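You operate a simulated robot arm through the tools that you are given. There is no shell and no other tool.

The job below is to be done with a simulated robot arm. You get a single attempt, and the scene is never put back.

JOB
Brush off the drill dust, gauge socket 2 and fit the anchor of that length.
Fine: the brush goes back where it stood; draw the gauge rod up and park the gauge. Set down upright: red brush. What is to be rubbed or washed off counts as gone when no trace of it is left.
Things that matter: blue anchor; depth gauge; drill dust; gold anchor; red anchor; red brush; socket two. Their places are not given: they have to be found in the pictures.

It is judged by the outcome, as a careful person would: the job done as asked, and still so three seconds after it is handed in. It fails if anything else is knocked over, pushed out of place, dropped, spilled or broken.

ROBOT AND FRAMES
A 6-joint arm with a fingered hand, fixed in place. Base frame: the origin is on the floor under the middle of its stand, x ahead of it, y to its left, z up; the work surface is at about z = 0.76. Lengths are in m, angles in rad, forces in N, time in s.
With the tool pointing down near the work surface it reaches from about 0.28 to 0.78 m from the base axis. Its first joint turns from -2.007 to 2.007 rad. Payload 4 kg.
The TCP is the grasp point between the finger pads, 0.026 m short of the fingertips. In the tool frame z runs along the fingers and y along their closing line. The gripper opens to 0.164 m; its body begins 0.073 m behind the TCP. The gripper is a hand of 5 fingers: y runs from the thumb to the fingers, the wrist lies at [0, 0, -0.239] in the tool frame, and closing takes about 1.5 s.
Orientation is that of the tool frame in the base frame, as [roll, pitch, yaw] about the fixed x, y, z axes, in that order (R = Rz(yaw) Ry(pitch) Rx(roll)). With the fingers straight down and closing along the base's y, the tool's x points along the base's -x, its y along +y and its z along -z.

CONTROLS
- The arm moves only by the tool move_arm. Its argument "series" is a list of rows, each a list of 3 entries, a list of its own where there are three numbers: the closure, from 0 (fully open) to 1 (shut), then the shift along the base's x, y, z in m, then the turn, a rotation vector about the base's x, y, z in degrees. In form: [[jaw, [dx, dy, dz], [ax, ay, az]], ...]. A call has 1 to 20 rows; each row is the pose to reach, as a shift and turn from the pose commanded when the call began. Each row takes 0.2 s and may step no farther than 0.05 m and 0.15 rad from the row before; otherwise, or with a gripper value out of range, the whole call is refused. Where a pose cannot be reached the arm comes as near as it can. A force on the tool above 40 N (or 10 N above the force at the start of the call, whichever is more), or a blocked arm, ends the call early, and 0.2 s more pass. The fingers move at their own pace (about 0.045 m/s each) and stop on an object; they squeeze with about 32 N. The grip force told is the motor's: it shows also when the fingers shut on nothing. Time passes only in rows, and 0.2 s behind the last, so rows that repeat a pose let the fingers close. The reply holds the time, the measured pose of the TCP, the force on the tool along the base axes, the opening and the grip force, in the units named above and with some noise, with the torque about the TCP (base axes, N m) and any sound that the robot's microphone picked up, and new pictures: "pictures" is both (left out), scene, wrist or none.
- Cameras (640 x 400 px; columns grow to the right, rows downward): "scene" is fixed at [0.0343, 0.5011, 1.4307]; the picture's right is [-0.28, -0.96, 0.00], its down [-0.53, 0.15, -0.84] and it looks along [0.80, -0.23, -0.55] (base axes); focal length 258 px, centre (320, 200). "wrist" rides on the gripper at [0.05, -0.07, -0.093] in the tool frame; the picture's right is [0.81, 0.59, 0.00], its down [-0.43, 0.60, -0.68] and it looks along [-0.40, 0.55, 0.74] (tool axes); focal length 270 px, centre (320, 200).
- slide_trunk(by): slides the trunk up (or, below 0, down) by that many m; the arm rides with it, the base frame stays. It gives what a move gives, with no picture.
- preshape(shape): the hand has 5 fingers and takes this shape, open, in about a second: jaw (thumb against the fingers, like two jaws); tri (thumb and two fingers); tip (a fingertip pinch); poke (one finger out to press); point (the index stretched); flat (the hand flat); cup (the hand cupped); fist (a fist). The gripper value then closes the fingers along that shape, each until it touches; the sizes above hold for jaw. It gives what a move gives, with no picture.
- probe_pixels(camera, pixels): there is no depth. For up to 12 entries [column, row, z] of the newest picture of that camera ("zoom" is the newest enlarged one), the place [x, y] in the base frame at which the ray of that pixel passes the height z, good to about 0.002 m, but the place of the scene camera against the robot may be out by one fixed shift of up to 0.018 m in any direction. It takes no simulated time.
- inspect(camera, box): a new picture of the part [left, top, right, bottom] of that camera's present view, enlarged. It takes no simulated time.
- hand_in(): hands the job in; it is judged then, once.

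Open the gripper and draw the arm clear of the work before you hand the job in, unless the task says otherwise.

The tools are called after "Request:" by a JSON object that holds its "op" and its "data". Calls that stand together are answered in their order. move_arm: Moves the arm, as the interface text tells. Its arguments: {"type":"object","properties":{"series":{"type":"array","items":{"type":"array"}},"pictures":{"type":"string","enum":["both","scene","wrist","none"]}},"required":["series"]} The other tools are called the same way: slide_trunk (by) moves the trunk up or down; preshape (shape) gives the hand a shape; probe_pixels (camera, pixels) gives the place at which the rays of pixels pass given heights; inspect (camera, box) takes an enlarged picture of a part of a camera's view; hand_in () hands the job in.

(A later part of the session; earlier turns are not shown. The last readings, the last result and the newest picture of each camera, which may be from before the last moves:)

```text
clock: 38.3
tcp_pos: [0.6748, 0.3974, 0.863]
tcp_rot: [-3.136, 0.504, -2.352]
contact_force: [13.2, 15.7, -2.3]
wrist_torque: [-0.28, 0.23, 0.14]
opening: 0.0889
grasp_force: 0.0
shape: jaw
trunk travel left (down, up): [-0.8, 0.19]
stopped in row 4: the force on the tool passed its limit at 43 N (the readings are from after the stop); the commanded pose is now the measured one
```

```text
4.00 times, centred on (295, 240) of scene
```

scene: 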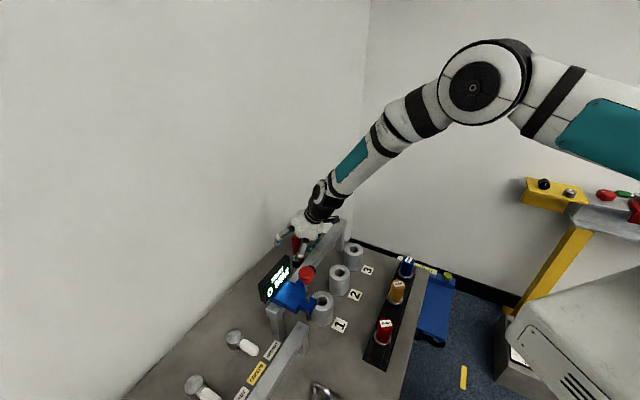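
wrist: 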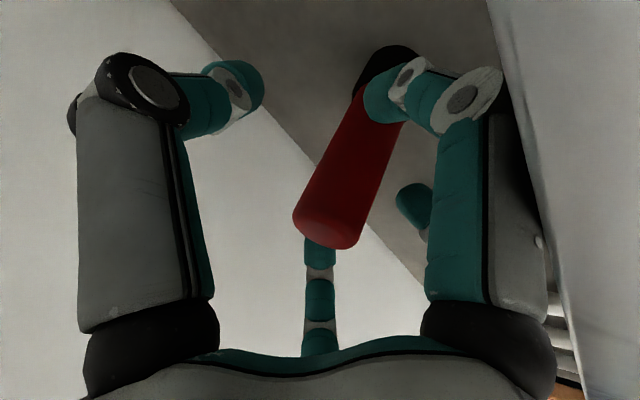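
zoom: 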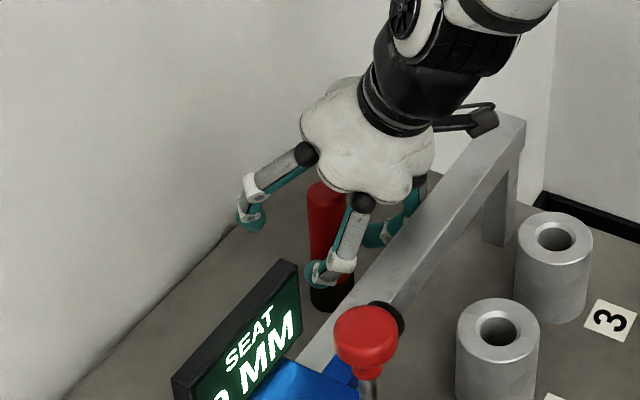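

A knuckle of the open hand pressed on the rail (about 43 N, now partly relaxed). I raise straight up 4 cm to come clear, then narrow the hand.

Request:
{"op": "move_arm", "data": {"series": [[0.45, [0.002, 0.002, 0.02], [0, 0, 0]], [0.45, [0.002, 0.002, 0.05], [0, 0, 0]], [0.55, [0.0, 0.0, 0.08], [0, 0, 0]], [0.6, [-0.003, -0.003, 0.1], [0, 0, 0]]]}}

Request:
{"op": "inspect", "data": {"camera": "scene", "box": [240, 180, 350, 290]}}

Request:
{"op": "inspect", "data": {"camera": "wrist", "box": [260, 0, 480, 160]}}

```text
clock: 39.3
tcp_pos: [0.6677, 0.3896, 0.963]
tcp_rot: [-3.137, 0.502, -2.353]
contact_force: [0.1, 0.4, 0.2]
wrist_torque: [0.01, 0.01, 0.02]
opening: 0.0662
grasp_force: 0.1
shape: jaw
trunk travel left (down, up): [-0.8, 0.19]
```

scene: 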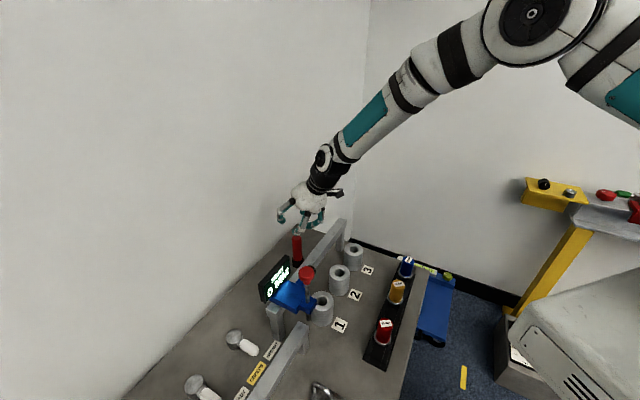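
wrist: 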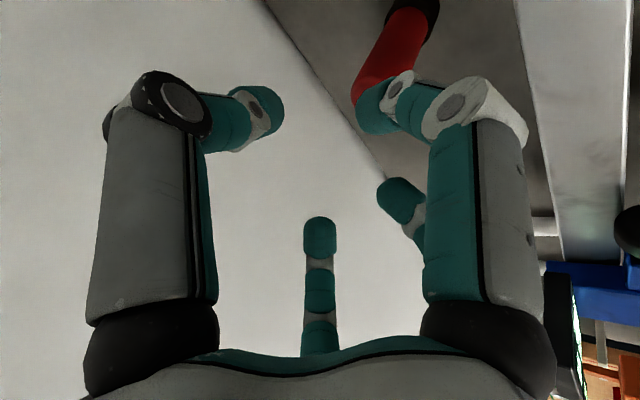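

```text
3.64 times, centred on (295, 235) of scene
```

zoom: 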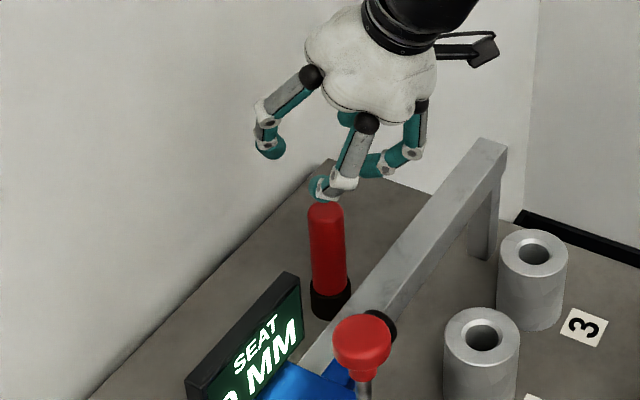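

```text
2.50 times, centred on (370, 80) of wrist
```

zoom: 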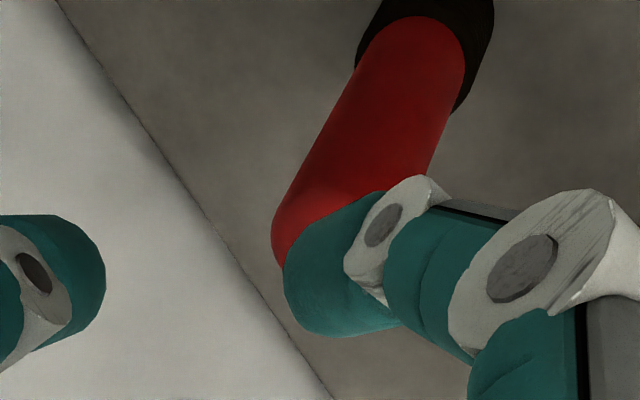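

The brush still stands in place. I set the opening to about 0.08 and lower to just above the brush top to check alignment.

Request:
{"op": "move_arm", "data": {"series": [[0.52, [0.0, 0.002, -0.02], [0, 0, 0]], [0.52, [0.0, 0.002, -0.038], [0, 0, 0]]], "pictures": "wrist"}}

Request:
{"op": "inspect", "data": {"camera": "scene", "box": [240, 180, 350, 290]}}

Request:
{"op": "inspect", "data": {"camera": "wrist", "box": [260, 0, 480, 200]}}

```text
clock: 39.9
tcp_pos: [0.6694, 0.3929, 0.9232]
tcp_rot: [-3.136, 0.501, -2.352]
contact_force: [-0.3, 0.0, 0.6]
wrist_torque: [0.01, 0.02, -0.01]
opening: 0.0783
grasp_force: 0.0
shape: jaw
trunk travel left (down, up): [-0.8, 0.19]
```

wrist: 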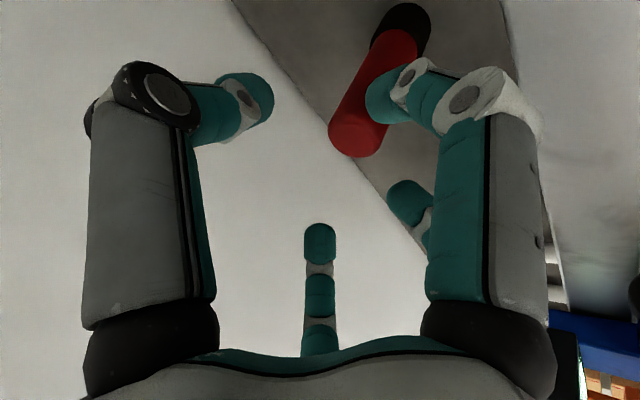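

```text
3.64 times, centred on (295, 235) of scene
```

zoom: 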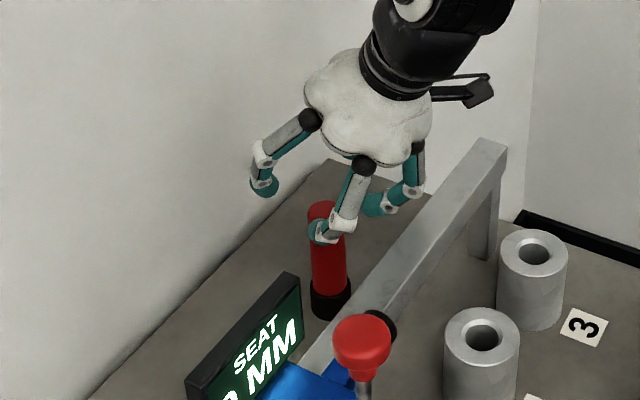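

```text
2.00 times, centred on (370, 100) of wrist
```

zoom: 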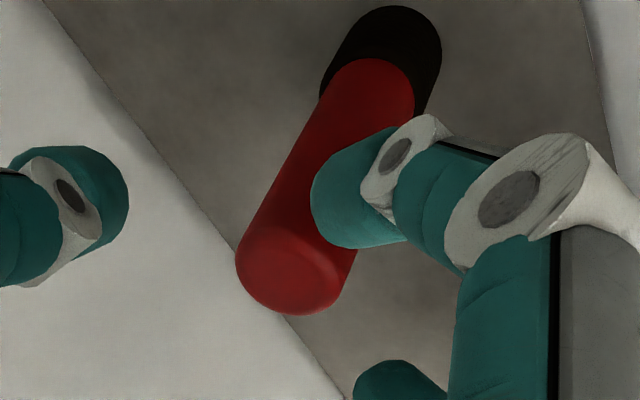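

The brush top shows unobstructed at wrist (356,137). I probe it for a final alignment.

Request:
{"op": "probe_pixels", "data": {"camera": "wrist", "pixels": [[356, 138, 0.878], [356, 138, 0.884], [356, 138, 0.872]]}}

```text
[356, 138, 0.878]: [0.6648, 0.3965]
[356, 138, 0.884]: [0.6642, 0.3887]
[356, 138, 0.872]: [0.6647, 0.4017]
```

Brush is about (0.665,0.391). I shift 3 mm and lower to TCP z about 0.867, keeping higher than before to clear the rail.

Request:
{"op": "move_arm", "data": {"series": [[0.52, [-0.002, -0.001, -0.02], [0, 0, 0]], [0.52, [-0.003, -0.001, -0.04], [0, 0, 0]], [0.52, [-0.003, -0.001, -0.056], [0, 0, 0]]], "pictures": "wrist"}}

```text
clock: 40.7
tcp_pos: [0.6701, 0.397, 0.8719]
tcp_rot: [-3.131, 0.509, -2.349]
contact_force: [23.6, 26.2, 14.6]
wrist_torque: [-1.48, 1.04, 0.47]
opening: 0.0759
grasp_force: 0.0
shape: jaw
trunk travel left (down, up): [-0.8, 0.19]
```

wrist: 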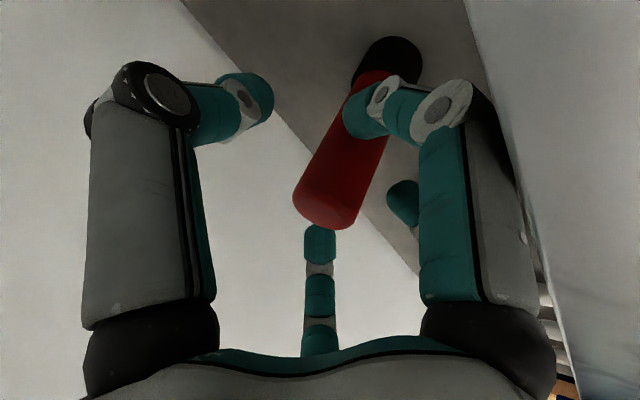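

The finger again leans on the rail (35 N). I raise clear; I'll pick the brush with a near-vertical hand as when it was set down, move it further from the rail, and regrasp there.

Request:
{"op": "move_arm", "data": {"series": [[0.52, [0.002, 0.002, 0.02], [0, 0, 0]], [0.52, [0.002, 0.002, 0.05], [0, 0, 0]], [0.55, [0.0, 0.0, 0.08], [-3.5, 3.5, 0]], [0.6, [0.0, 0.0, 0.1], [-7.0, 7.0, 0]], [0.6, [0.0, 0.0, 0.1], [-10.5, 10.5, 0]], [0.6, [0.0, 0.0, 0.1], [-14.1, 14.1, 0]]]}}

Request:
{"op": "inspect", "data": {"camera": "wrist", "box": [240, 0, 460, 180]}}

Request:
{"op": "inspect", "data": {"camera": "scene", "box": [240, 180, 350, 290]}}

```text
clock: 42.1
tcp_pos: [0.668, 0.3926, 0.968]
tcp_rot: [-3.135, 0.151, -2.355]
contact_force: [1.2, -0.2, -0.4]
wrist_torque: [0.01, -0.02, 0.02]
opening: 0.0657
grasp_force: 0.2
shape: jaw
trunk travel left (down, up): [-0.8, 0.19]
```

scene: 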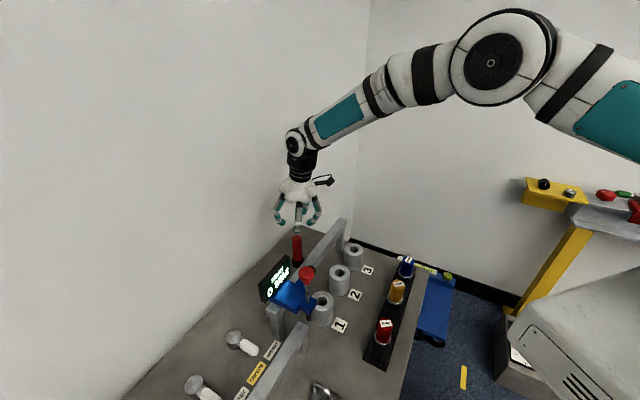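
wrist: 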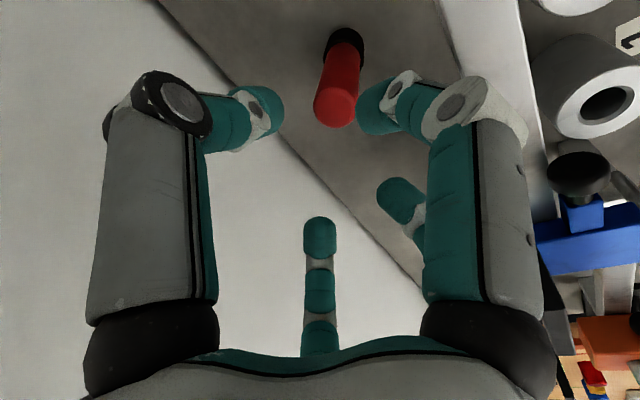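

```text
2.22 times, centred on (350, 90) of wrist
```

zoom: 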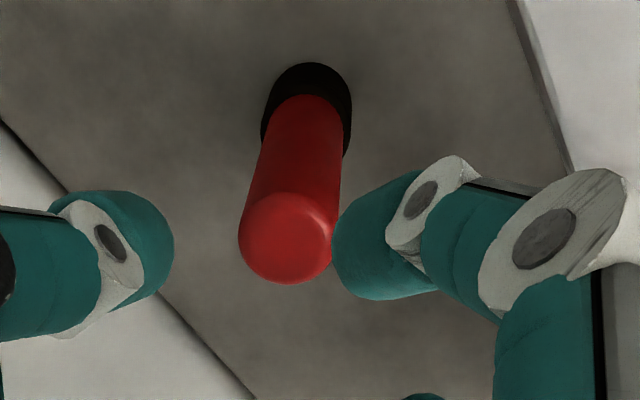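

```text
3.64 times, centred on (295, 235) of scene
```

zoom: 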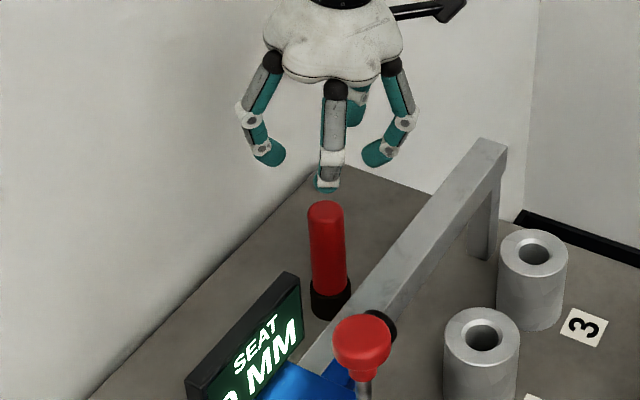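

The brush stands fine. I probe its top at wrist (335,108) with this near-vertical pose.

Request:
{"op": "probe_pixels", "data": {"camera": "wrist", "pixels": [[335, 108, 0.878], [335, 108, 0.884], [344, 55, 0.785], [345, 45, 0.77]]}}

```text
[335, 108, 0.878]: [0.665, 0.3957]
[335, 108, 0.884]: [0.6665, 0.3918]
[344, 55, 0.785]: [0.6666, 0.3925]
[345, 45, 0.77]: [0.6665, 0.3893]
```

Brush at (0.6665,0.392), right under the TCP. I lower with opening near 0.057 to TCP z 0.858.

Request:
{"op": "move_arm", "data": {"series": [[0.64, [-0.001, 0.0, -0.04], [0, 0, 0]], [0.64, [-0.001, 0.0, -0.075], [0, 0, 0]], [0.64, [-0.001, 0.0, -0.1], [0, 0, 0]], [0.64, [-0.001, 0.0, -0.11], [0, 0, 0]]]}}

```text
clock: 43.1
tcp_pos: [0.6651, 0.3933, 0.8583]
tcp_rot: [-3.137, 0.155, -2.353]
contact_force: [1.6, 0.8, 0.2]
wrist_torque: [-0.04, 0.04, -0.01]
opening: 0.0593
grasp_force: 0.0
shape: jaw
trunk travel left (down, up): [-0.8, 0.19]
```

scene: 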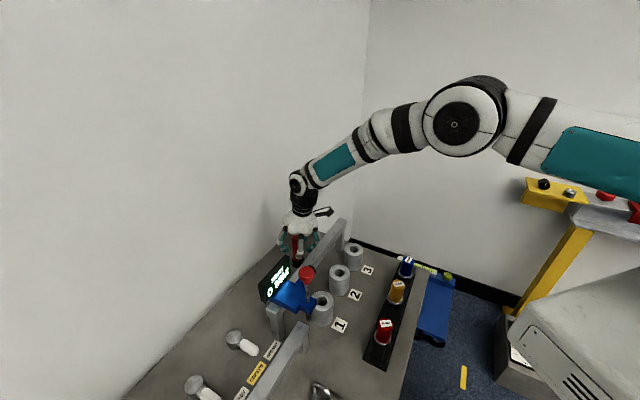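
wrist: 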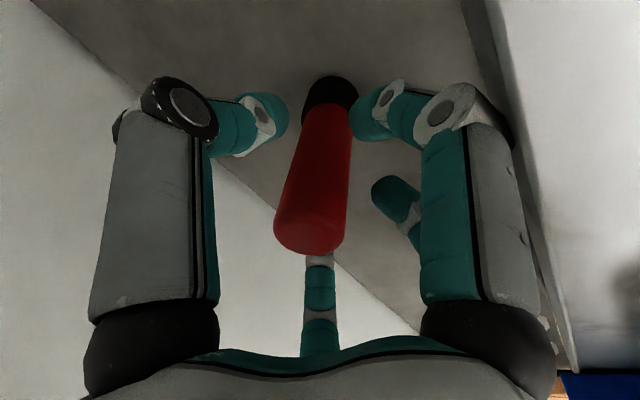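

The handle is centred in the hand with only slight contact force. I close on it.

Request:
{"op": "move_arm", "data": {"series": [[0.8, [0, 0, 0], [0, 0, 0]], [1.0, [0, 0, 0], [0, 0, 0]], [1.0, [0, 0, 0], [0, 0, 0]], [1.0, [0, 0, 0], [0, 0, 0]], [1.0, [0, 0, 0], [0, 0, 0]]]}}

Request:
{"op": "inspect", "data": {"camera": "scene", "box": [240, 190, 350, 290]}}

```text
clock: 44.3
tcp_pos: [0.6654, 0.392, 0.8588]
tcp_rot: [-3.139, 0.156, -2.352]
contact_force: [1.0, -0.6, 0.0]
wrist_torque: [0.03, 0.01, -0.01]
opening: 0.0259
grasp_force: 31.7
shape: jaw
trunk travel left (down, up): [-0.8, 0.19]
```

scene: 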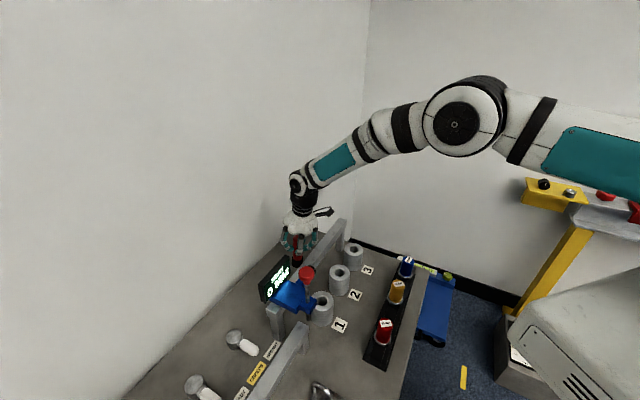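
wrist: 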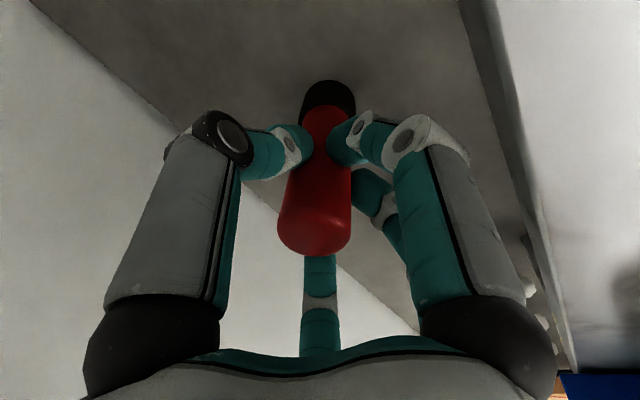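

```text
4.00 times, centred on (295, 240) of scene
```

zoom: 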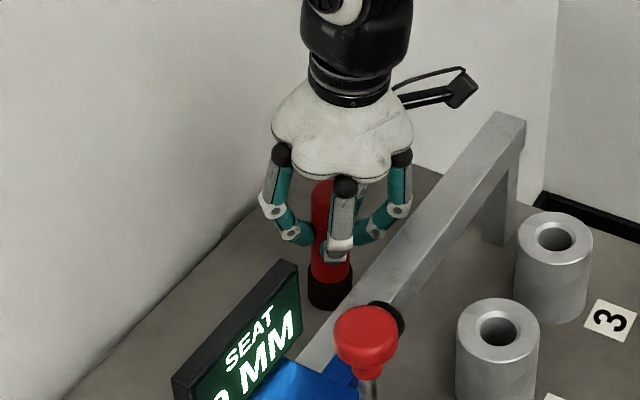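

Gripped upright. I lift 15 mm, carry it 4 cm outward from the rail, and set it down there.

Request:
{"op": "move_arm", "data": {"series": [[1.0, [0, 0, 0.015], [0, 0, 0]], [1.0, [0.016, 0.0115, 0.015], [0, 0, 0]], [1.0, [0.0324, 0.0231, 0.015], [0, 0, 0]], [1.0, [0.0324, 0.0231, 0.005], [0, 0, 0]], [1.0, [0.0324, 0.0231, 0.0], [0, 0, 0]]]}}

Request:
{"op": "inspect", "data": {"camera": "scene", "box": [240, 190, 350, 290]}}

```text
clock: 45.5
tcp_pos: [0.6976, 0.4173, 0.8596]
tcp_rot: [-3.138, 0.154, -2.351]
contact_force: [-0.7, 0.0, -0.8]
wrist_torque: [-0.02, 0.0, 0.03]
opening: 0.0258
grasp_force: 32.4
shape: jaw
trunk travel left (down, up): [-0.8, 0.19]
```

scene: 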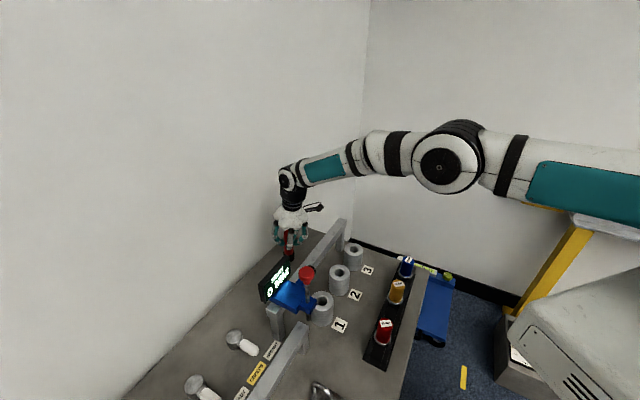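
wrist: 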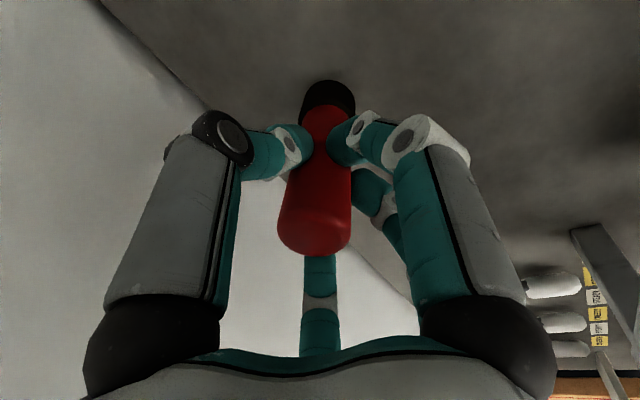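

```text
4.00 times, centred on (295, 240) of scene
```

zoom: 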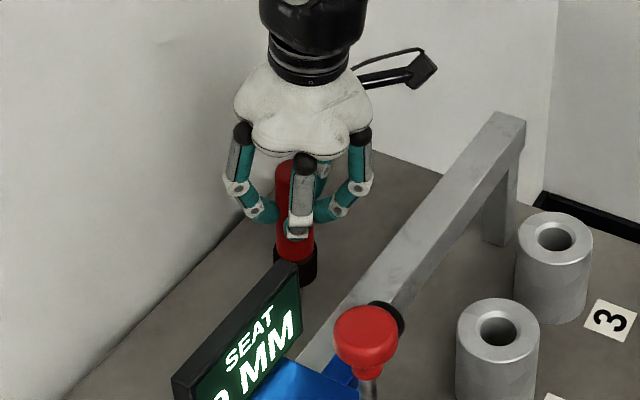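

Not quite touching yet (force about -0.8 N). I lower 3 mm more and then open slightly.

Request:
{"op": "move_arm", "data": {"series": [[1.0, [0, 0, -0.002], [0, 0, 0]], [1.0, [0, 0, -0.003], [0, 0, 0]], [0.8, [0, 0, -0.003], [0, 0, 0]], [0.65, [0, 0, -0.003], [0, 0, 0]], [0.6, [0, 0, -0.003], [0, 0, 0]], [0.6, [0, 0, -0.003], [0, 0, 0]]]}}

Request:
{"op": "inspect", "data": {"camera": "scene", "box": [240, 190, 350, 290]}}

```text
clock: 46.9
tcp_pos: [0.6972, 0.4159, 0.8546]
tcp_rot: [-3.138, 0.152, -2.352]
contact_force: [-0.6, 0.5, 0.1]
wrist_torque: [0.01, 0.03, -0.01]
opening: 0.0653
grasp_force: 0.1
shape: jaw
trunk travel left (down, up): [-0.8, 0.19]
```

scene: 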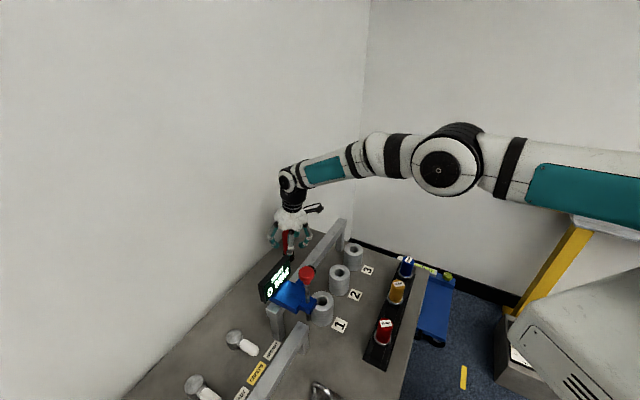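
wrist: 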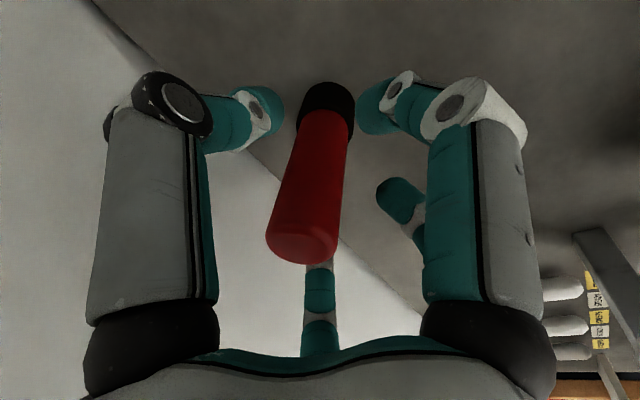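

```text
4.00 times, centred on (295, 240) of scene
```

zoom: 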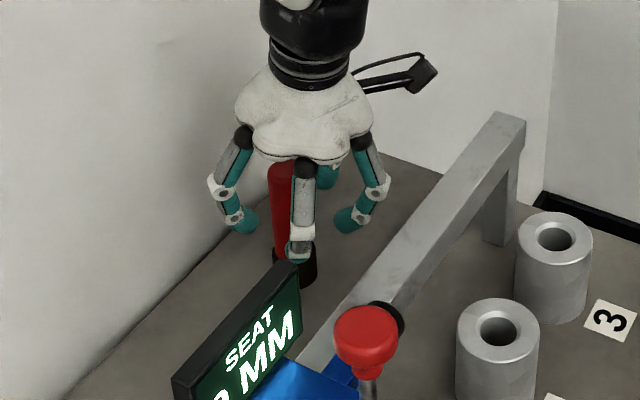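

The brush stands free. I open a little wider and tilt the hand 20 degrees about the TCP in place, keeping the brush caged between the fingers.

Request:
{"op": "move_arm", "data": {"series": [[0.4, [0, 0, 0.002], [0, 0, 0]], [0.4, [0, 0, 0.003], [0, 0, 0]], [0.4, [0, 0, 0.003], [3.5, -3.5, 0]], [0.4, [0, 0, 0.003], [7.0, -7.0, 0]], [0.4, [0, 0, 0.003], [10.5, -10.5, 0]], [0.4, [0, 0, 0.003], [14.1, -14.1, 0]]]}}

Request:
{"op": "inspect", "data": {"camera": "scene", "box": [240, 190, 350, 290]}}

```text
clock: 48.3
tcp_pos: [0.6977, 0.4152, 0.8586]
tcp_rot: [-3.133, 0.503, -2.353]
contact_force: [0.0, 0.7, -0.1]
wrist_torque: [0.0, 0.01, 0.0]
opening: 0.0979
grasp_force: 0.1
shape: jaw
trunk travel left (down, up): [-0.8, 0.19]
```

scene: 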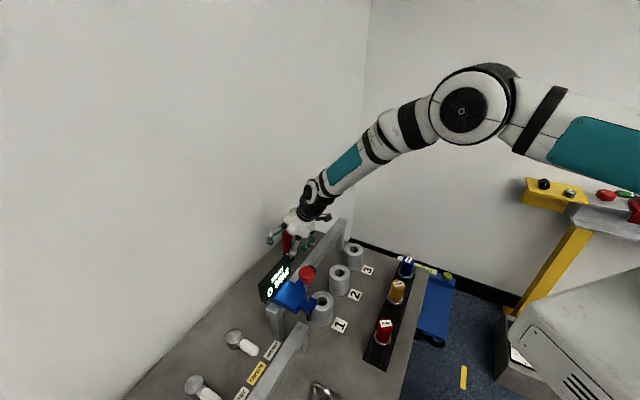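
wrist: 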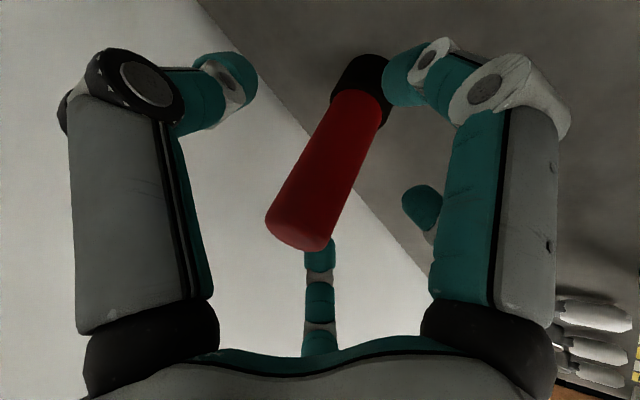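

```text
4.00 times, centred on (295, 240) of scene
```

zoom: 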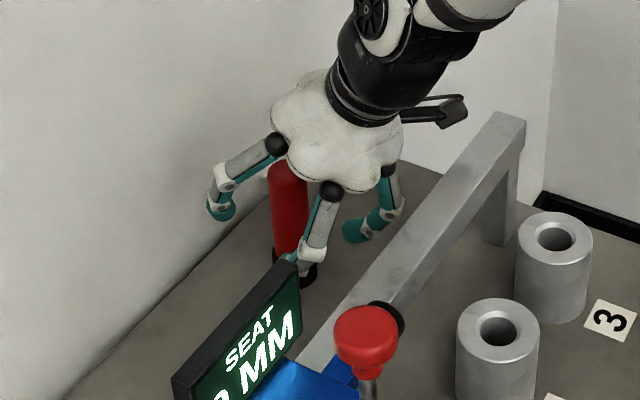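

The brush is well caged with the hand tilted about 29 degrees. I close on it now.

Request:
{"op": "move_arm", "data": {"series": [[0.6, [0, 0, 0], [0, 0, 0]], [0.8, [0, 0, 0], [0, 0, 0]], [1.0, [0, 0, 0], [0, 0, 0]], [1.0, [0, 0, 0], [0, 0, 0]], [1.0, [0, 0, 0], [0, 0, 0]], [1.0, [0, 0, 0], [0, 0, 0]]]}}

Request:
{"op": "inspect", "data": {"camera": "scene", "box": [240, 190, 350, 290]}}

```text
clock: 49.7
tcp_pos: [0.6974, 0.4154, 0.8593]
tcp_rot: [-3.136, 0.502, -2.352]
contact_force: [0.4, -0.4, 2.6]
wrist_torque: [-0.06, 0.02, 0.01]
opening: 0.0272
grasp_force: 31.9
shape: jaw
trunk travel left (down, up): [-0.8, 0.19]
```

scene: 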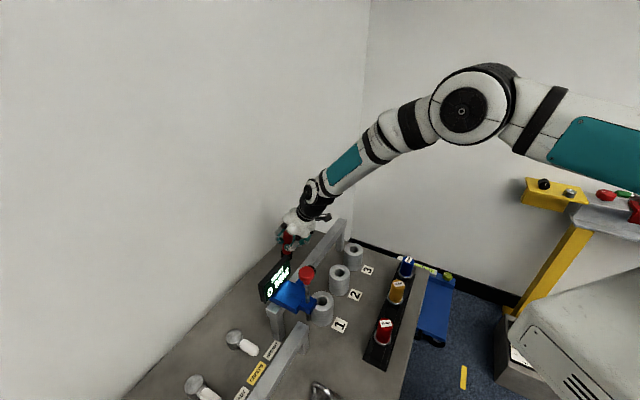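
wrist: 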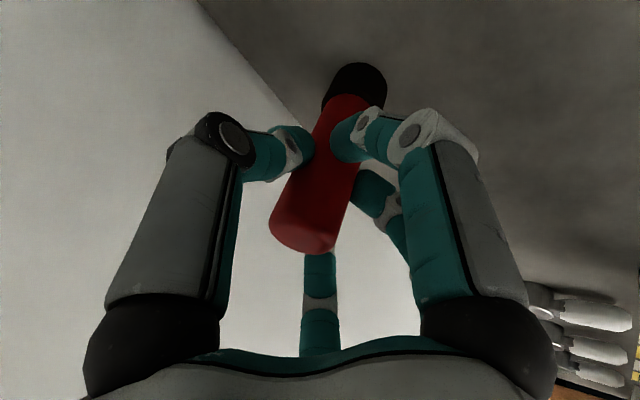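

```text
4.00 times, centred on (295, 240) of scene
```

zoom: 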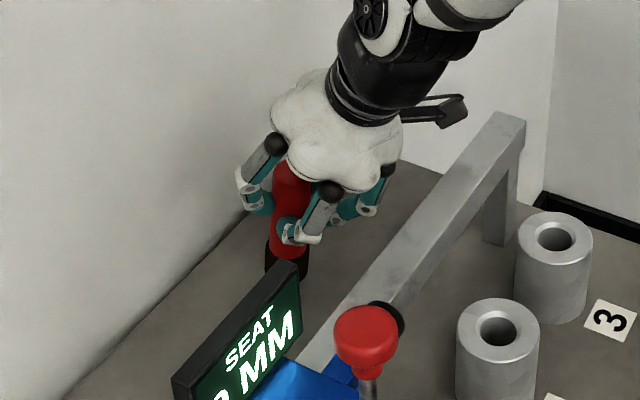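

Gripped, leaning about 6 degrees outward as before. I lift, correct the lean by 6 degrees, and carry the brush to above its original spot near (0.801,0.307).

Request:
{"op": "move_arm", "data": {"series": [[1.0, [0, 0, 0.02], [0, 0, 0]], [1.0, [0, 0, 0.035], [-2.12, 2.12, 0]], [1.0, [0, 0, 0.035], [-4.24, 4.24, 0]], [1.0, [0.026, -0.027, 0.035], [-4.24, 4.24, 0]], [1.0, [0.052, -0.054, 0.035], [-4.24, 4.24, 0]], [1.0, [0.078, -0.081, 0.035], [-4.24, 4.24, 0]], [1.0, [0.1035, -0.108, 0.035], [-4.24, 4.24, 0]], [1.0, [0.1035, -0.108, 0.02], [-4.24, 4.24, 0]]]}}

Request:
{"op": "inspect", "data": {"camera": "scene", "box": [270, 190, 380, 270]}}

Request:
{"op": "inspect", "data": {"camera": "wrist", "box": [200, 0, 460, 260]}}

```text
clock: 51.5
tcp_pos: [0.8028, 0.3078, 0.8779]
tcp_rot: [-3.136, 0.398, -2.351]
contact_force: [0.8, 0.4, -1.2]
wrist_torque: [0.0, -0.01, -0.01]
opening: 0.027
grasp_force: 32.8
shape: jaw
trunk travel left (down, up): [-0.8, 0.19]
```

scene: 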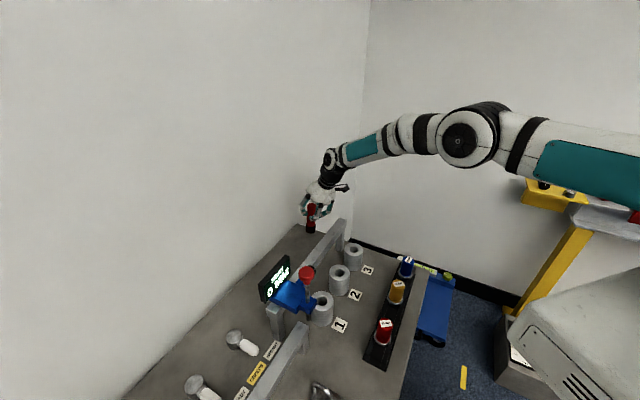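
wrist: 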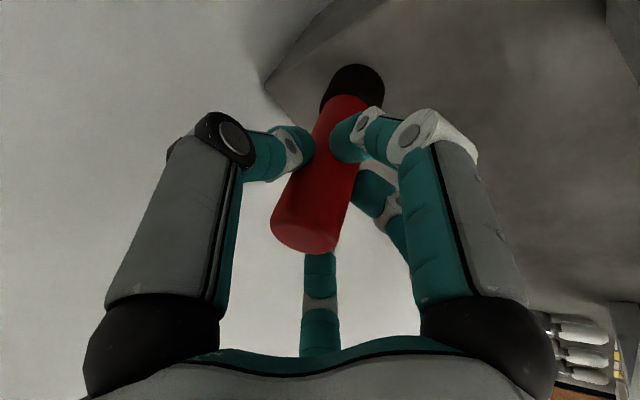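

```text
5.00 times, centred on (325, 230) of scene
```

zoom: 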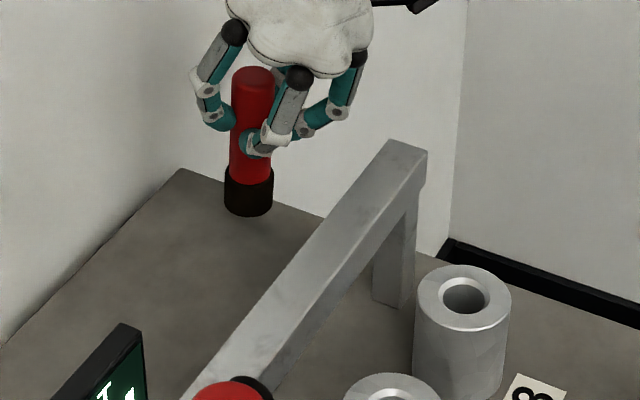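

```text
1.54 times, centred on (330, 130) of wrist
```

zoom: 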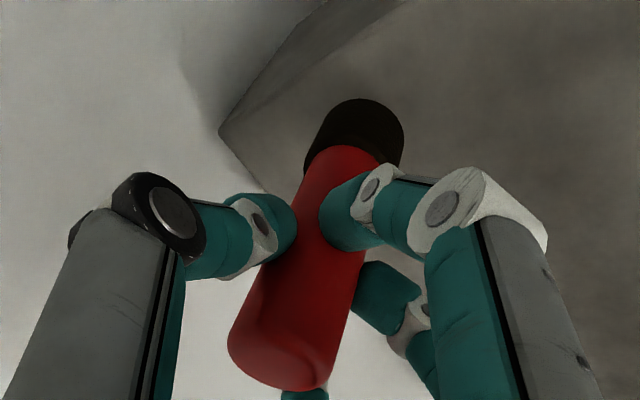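

Compared with the first picture (base bottom (252,238), top (250,95) in this same zoom), the brush is right above its spot with a 2-degree lean left. I correct that and lower to contact.

Request:
{"op": "move_arm", "data": {"series": [[1.0, [0, 0, -0.01], [-1.4, 1.4, 0]], [1.0, [0, 0, -0.017], [-1.4, 1.4, 0]], [1.0, [0, 0, -0.02], [-1.4, 1.4, 0]]]}}

Request:
{"op": "inspect", "data": {"camera": "scene", "box": [270, 190, 380, 270]}}

```text
clock: 52.3
tcp_pos: [0.8017, 0.309, 0.8588]
tcp_rot: [-3.137, 0.363, -2.352]
contact_force: [-0.4, -0.7, 2.0]
wrist_torque: [-0.03, 0.03, 0.01]
opening: 0.027
grasp_force: 32.0
shape: jaw
trunk travel left (down, up): [-0.8, 0.19]
```

scene: 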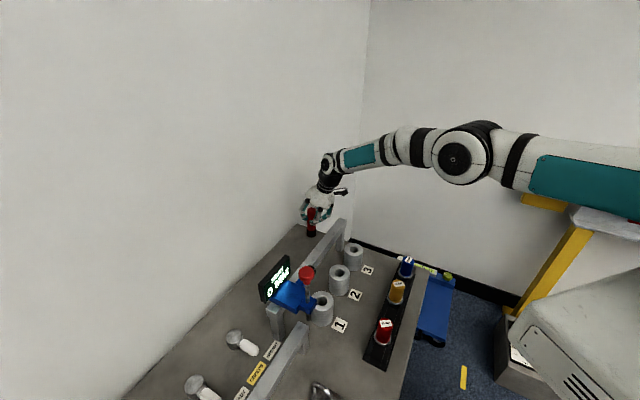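
wrist: 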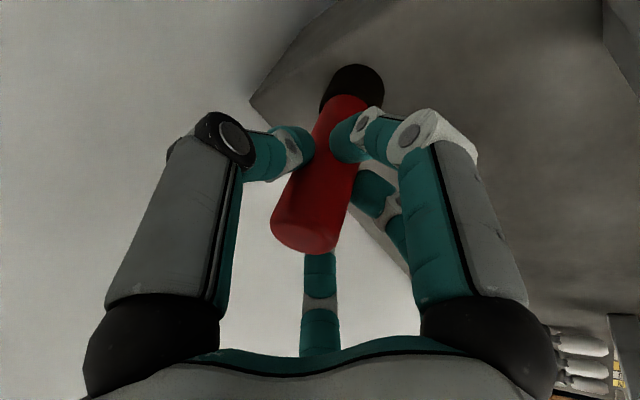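

```text
5.00 times, centred on (325, 230) of scene
```

zoom: 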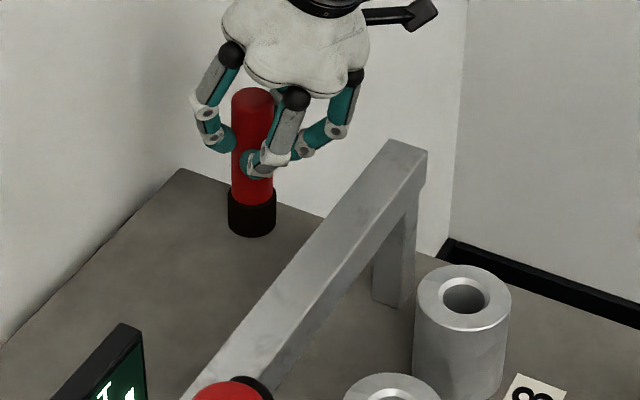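

The brush base (251,236) and top (252,97) match the original picture, touching with 2 N. I open the hand gently.

Request:
{"op": "move_arm", "data": {"series": [[0.85, [0, 0, 0], [0, 0, 0]], [0.7, [0, 0, 0], [0, 0, 0]], [0.55, [0, 0, 0], [0, 0, 0]], [0.4, [0, 0, 0], [0, 0, 0]], [0.35, [0, 0, 0], [0, 0, 0]], [0.35, [0, 0, 0], [0, 0, 0]]]}}

Request:
{"op": "inspect", "data": {"camera": "scene", "box": [270, 190, 380, 270]}}

```text
clock: 53.7
tcp_pos: [0.8018, 0.3095, 0.8585]
tcp_rot: [-3.137, 0.362, -2.352]
contact_force: [-0.1, -0.6, 0.6]
wrist_torque: [0.01, 0.01, 0.0]
opening: 0.1059
grasp_force: 0.1
shape: jaw
trunk travel left (down, up): [-0.8, 0.19]
```

scene: 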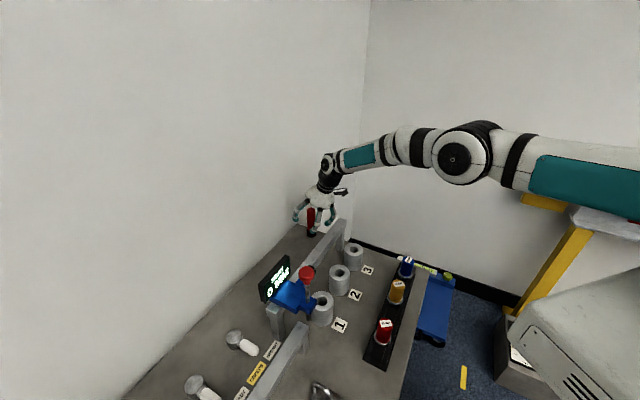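
wrist: 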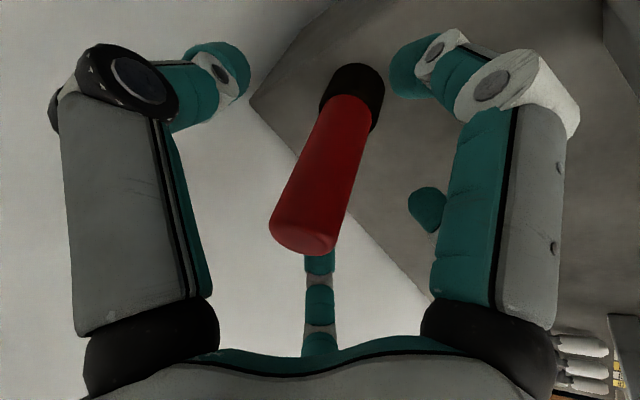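

```text
5.00 times, centred on (325, 230) of scene
```

zoom: 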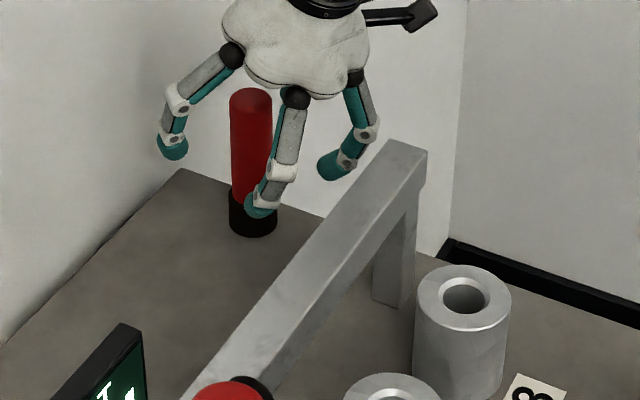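

The brush stands upright in its old place. I lift straight up, then back off and level the hand to view the former dust area.

Request:
{"op": "move_arm", "data": {"series": [[0.35, [0, 0, 0.04], [0, 0, 0]], [0.35, [0, 0, 0.08], [0, 0, 0]], [0.35, [0, 0, 0.12], [0, 0, 0]], [0.35, [-0.02, -0.01, 0.16], [0, 0, 0]], [0.3, [-0.05, -0.02, 0.19], [-3.7, 3.7, 0]], [0.3, [-0.085, -0.035, 0.21], [-7.4, 7.4, 0]], [0.3, [-0.125, -0.05, 0.225], [-11.0, 11.0, 0]], [0.3, [-0.16, -0.065, 0.235], [-14.7, 14.7, 0]]]}}

Request:
{"op": "inspect", "data": {"camera": "wrist", "box": [180, 40, 440, 240]}}

Request:
{"op": "inspect", "data": {"camera": "scene", "box": [240, 200, 350, 280]}}

```text
clock: 55.5
tcp_pos: [0.6412, 0.2419, 1.0934]
tcp_rot: [-3.138, -0.002, -2.355]
contact_force: [0.8, 0.2, 0.3]
wrist_torque: [0.0, 0.04, 0.0]
opening: 0.1146
grasp_force: 0.1
shape: jaw
trunk travel left (down, up): [-0.8, 0.19]
```

scene: 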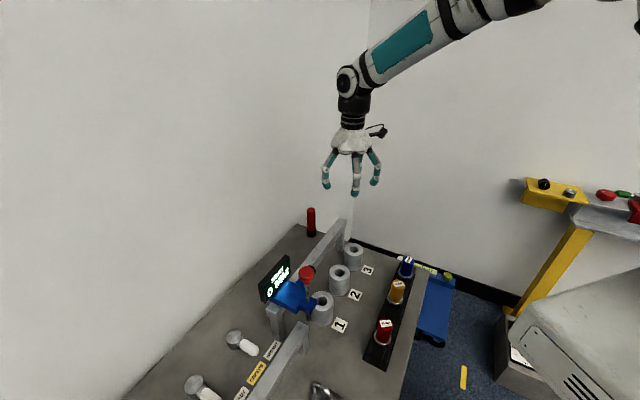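
wrist: 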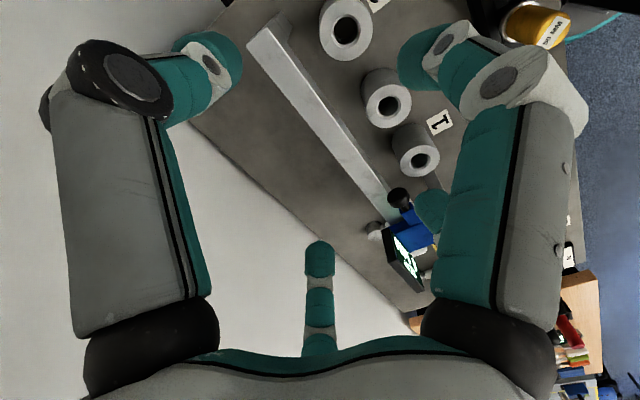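

```text
2.00 times, centred on (310, 140) of wrist
```

zoom: 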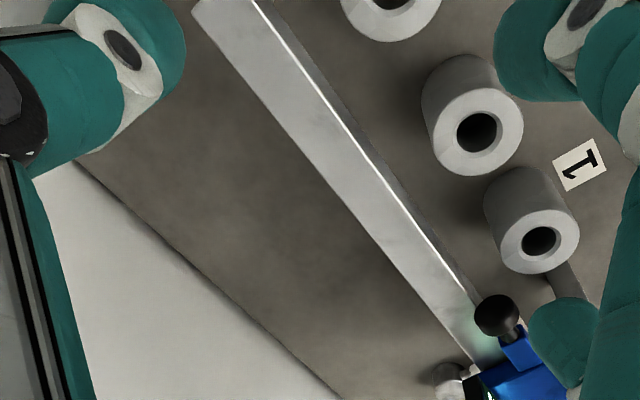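

```text
5.00 times, centred on (295, 240) of scene
```

zoom: 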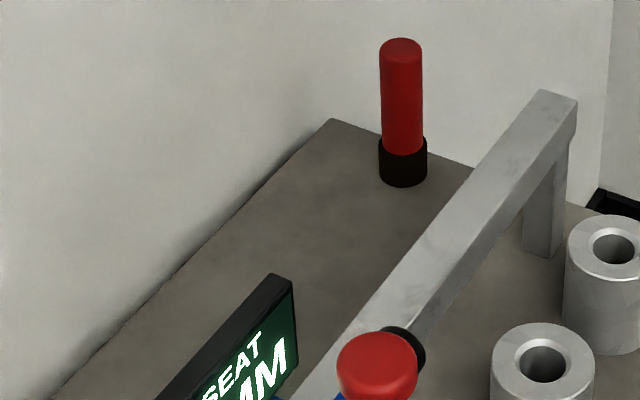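

The brush is back and the dust area looks clean. I zoom once more exactly where the dust was (wrist (262-320, 148-197)).

Request:
{"op": "inspect", "data": {"camera": "wrist", "box": [245, 135, 345, 205]}}

Request:
{"op": "probe_pixels", "data": {"camera": "wrist", "pixels": [[387, 113, 0.82], [387, 113, 0.83], [419, 160, 0.82], [419, 160, 0.83], [345, 30, 0.83], [400, 197, 0.9], [400, 197, 0.91], [436, 124, 0.76]]}}

```text
5.71 times, centred on (295, 170) of wrist
```

zoom: 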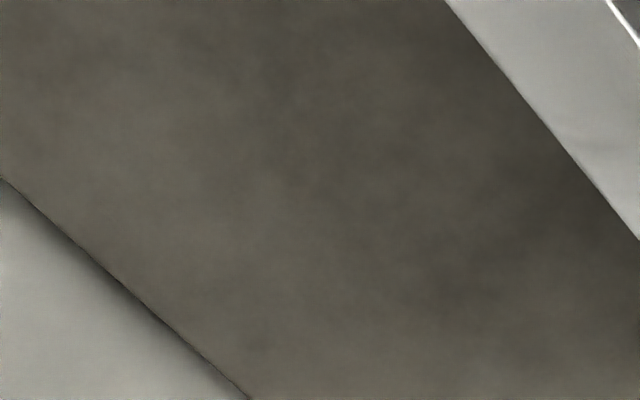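

```text
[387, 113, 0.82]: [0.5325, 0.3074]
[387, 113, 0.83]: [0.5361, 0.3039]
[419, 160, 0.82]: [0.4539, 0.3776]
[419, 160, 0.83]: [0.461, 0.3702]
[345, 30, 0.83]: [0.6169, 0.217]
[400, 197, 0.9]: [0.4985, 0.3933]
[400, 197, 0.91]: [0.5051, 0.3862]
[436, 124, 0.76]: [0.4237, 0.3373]
```

No trace of dust remains. Next the gauge: I move the hand to view the red knob and carriage closely from above.

Request:
{"op": "move_arm", "data": {"series": [[0.3, [-0.044, 0.02, 0.01], [0, 0, 0]], [0.3, [-0.088, 0.04, 0.02], [0, 0, 0]], [0.3, [-0.132, 0.06, 0.03], [0, 0, 0]], [0.3, [-0.176, 0.08, 0.03], [0, 0, 0]], [0.3, [-0.22, 0.095, 0.03], [0, 0, 0]]]}}

Request:
{"op": "inspect", "data": {"camera": "wrist", "box": [200, 40, 460, 300]}}

Request:
{"op": "inspect", "data": {"camera": "scene", "box": [250, 240, 350, 330]}}

```text
clock: 56.7
tcp_pos: [0.4208, 0.3398, 1.1248]
tcp_rot: [-3.138, 0.0, -2.355]
contact_force: [-0.2, -0.8, 0.1]
wrist_torque: [0.0, -0.03, -0.05]
opening: 0.1146
grasp_force: 0.1
shape: jaw
trunk travel left (down, up): [-0.8, 0.19]
```

scene: 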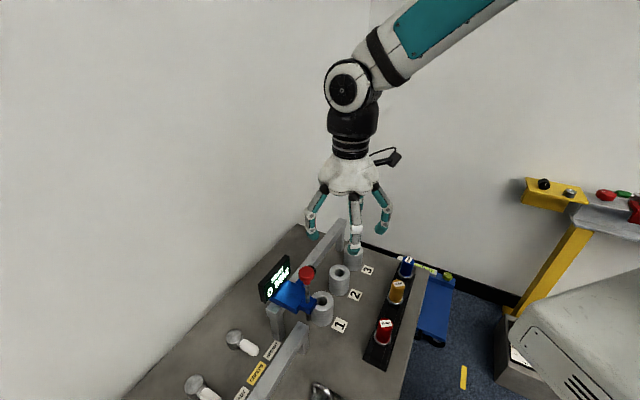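
wrist: 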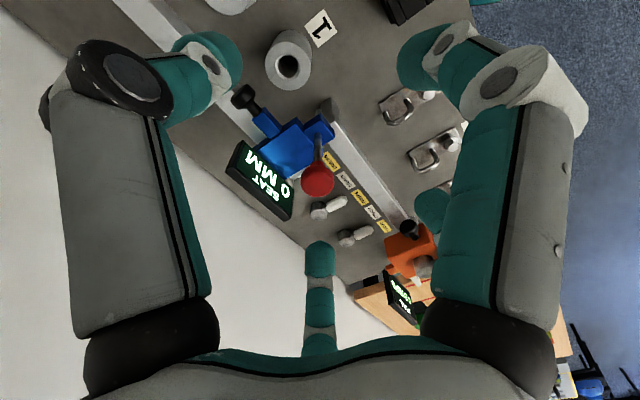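

```text
1.54 times, centred on (330, 170) of wrist
```

zoom: 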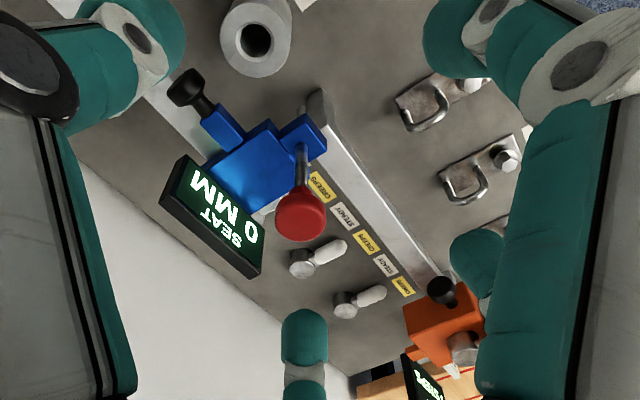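

```text
4.44 times, centred on (300, 285) of scene
```

zoom: 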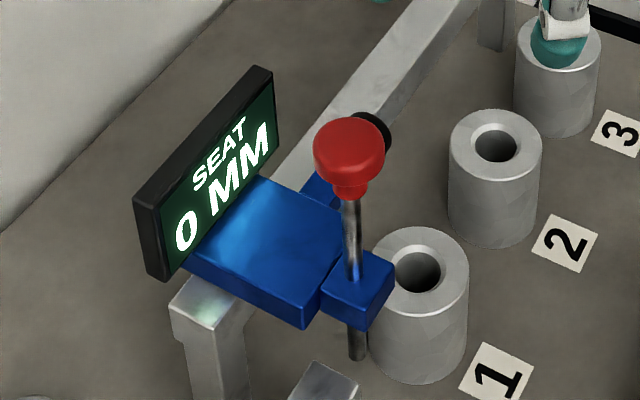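

The gauge is clear: a red mushroom knob on a vertical rod, guided by a blue block, display reading "SEAT 0 MM". I move the open hand right above the knob at a safe height to refine its place.

Request:
{"op": "move_arm", "data": {"series": [[0.3, [-0.002, 0.03, 0.0], [0, 0, 0]], [0.3, [-0.006, 0.06, -0.005], [0, 0, 0]], [0.3, [-0.0095, 0.0836, -0.02], [0, 0, 0]]]}}

Request:
{"op": "inspect", "data": {"camera": "wrist", "box": [220, 40, 420, 200]}}

Request:
{"op": "inspect", "data": {"camera": "scene", "box": [270, 220, 360, 340]}}

```text
clock: 57.5
tcp_pos: [0.4119, 0.424, 1.1049]
tcp_rot: [-3.137, -0.002, -2.355]
contact_force: [0.3, 0.7, 0.2]
wrist_torque: [-0.02, 0.0, 0.0]
opening: 0.1145
grasp_force: 0.1
shape: jaw
trunk travel left (down, up): [-0.8, 0.19]
```

scene: 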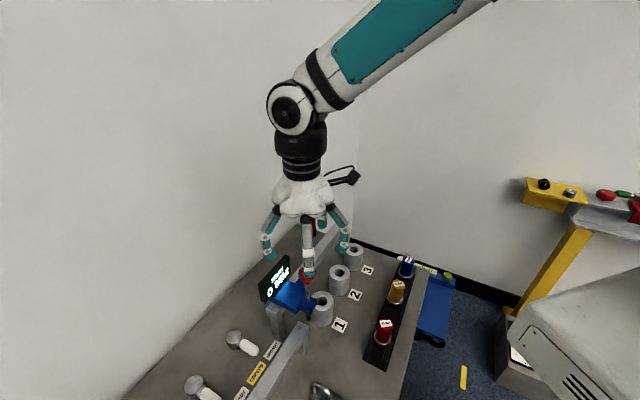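
wrist: 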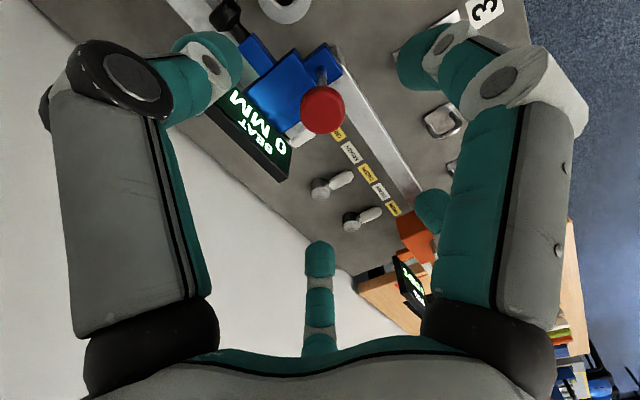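

```text
2.50 times, centred on (320, 120) of wrist
```

zoom: 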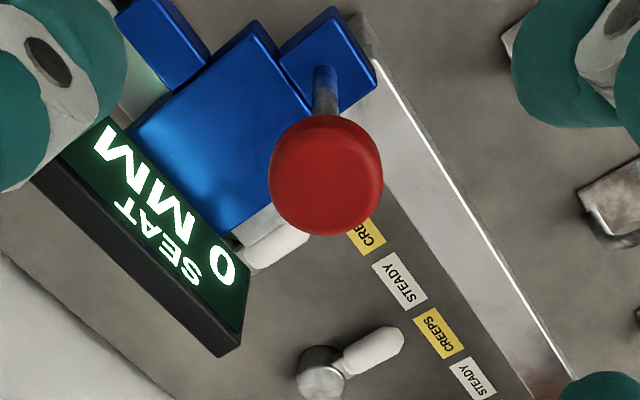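

```text
3.33 times, centred on (315, 280) of scene
```

zoom: 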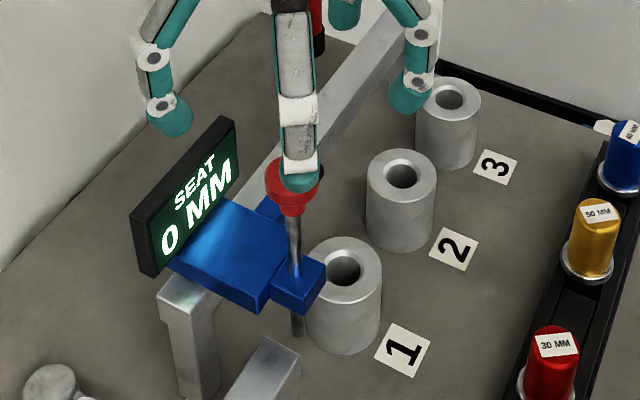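

The knob shows at wrist (322,110) and the rod meets the block at about (322,72). I probe these at candidate heights.

Request:
{"op": "probe_pixels", "data": {"camera": "wrist", "pixels": [[322, 110, 0.98], [322, 110, 0.99], [322, 110, 1.0], [322, 110, 1.01], [322, 75, 0.92], [322, 75, 0.91], [322, 75, 0.9], [325, 85, 0.95]]}}

```text
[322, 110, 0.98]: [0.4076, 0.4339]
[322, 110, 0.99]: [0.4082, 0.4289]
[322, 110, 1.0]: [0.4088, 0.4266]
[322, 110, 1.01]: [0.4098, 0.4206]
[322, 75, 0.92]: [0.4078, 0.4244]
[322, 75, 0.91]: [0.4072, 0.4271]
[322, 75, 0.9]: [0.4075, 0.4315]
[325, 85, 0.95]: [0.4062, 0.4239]
```

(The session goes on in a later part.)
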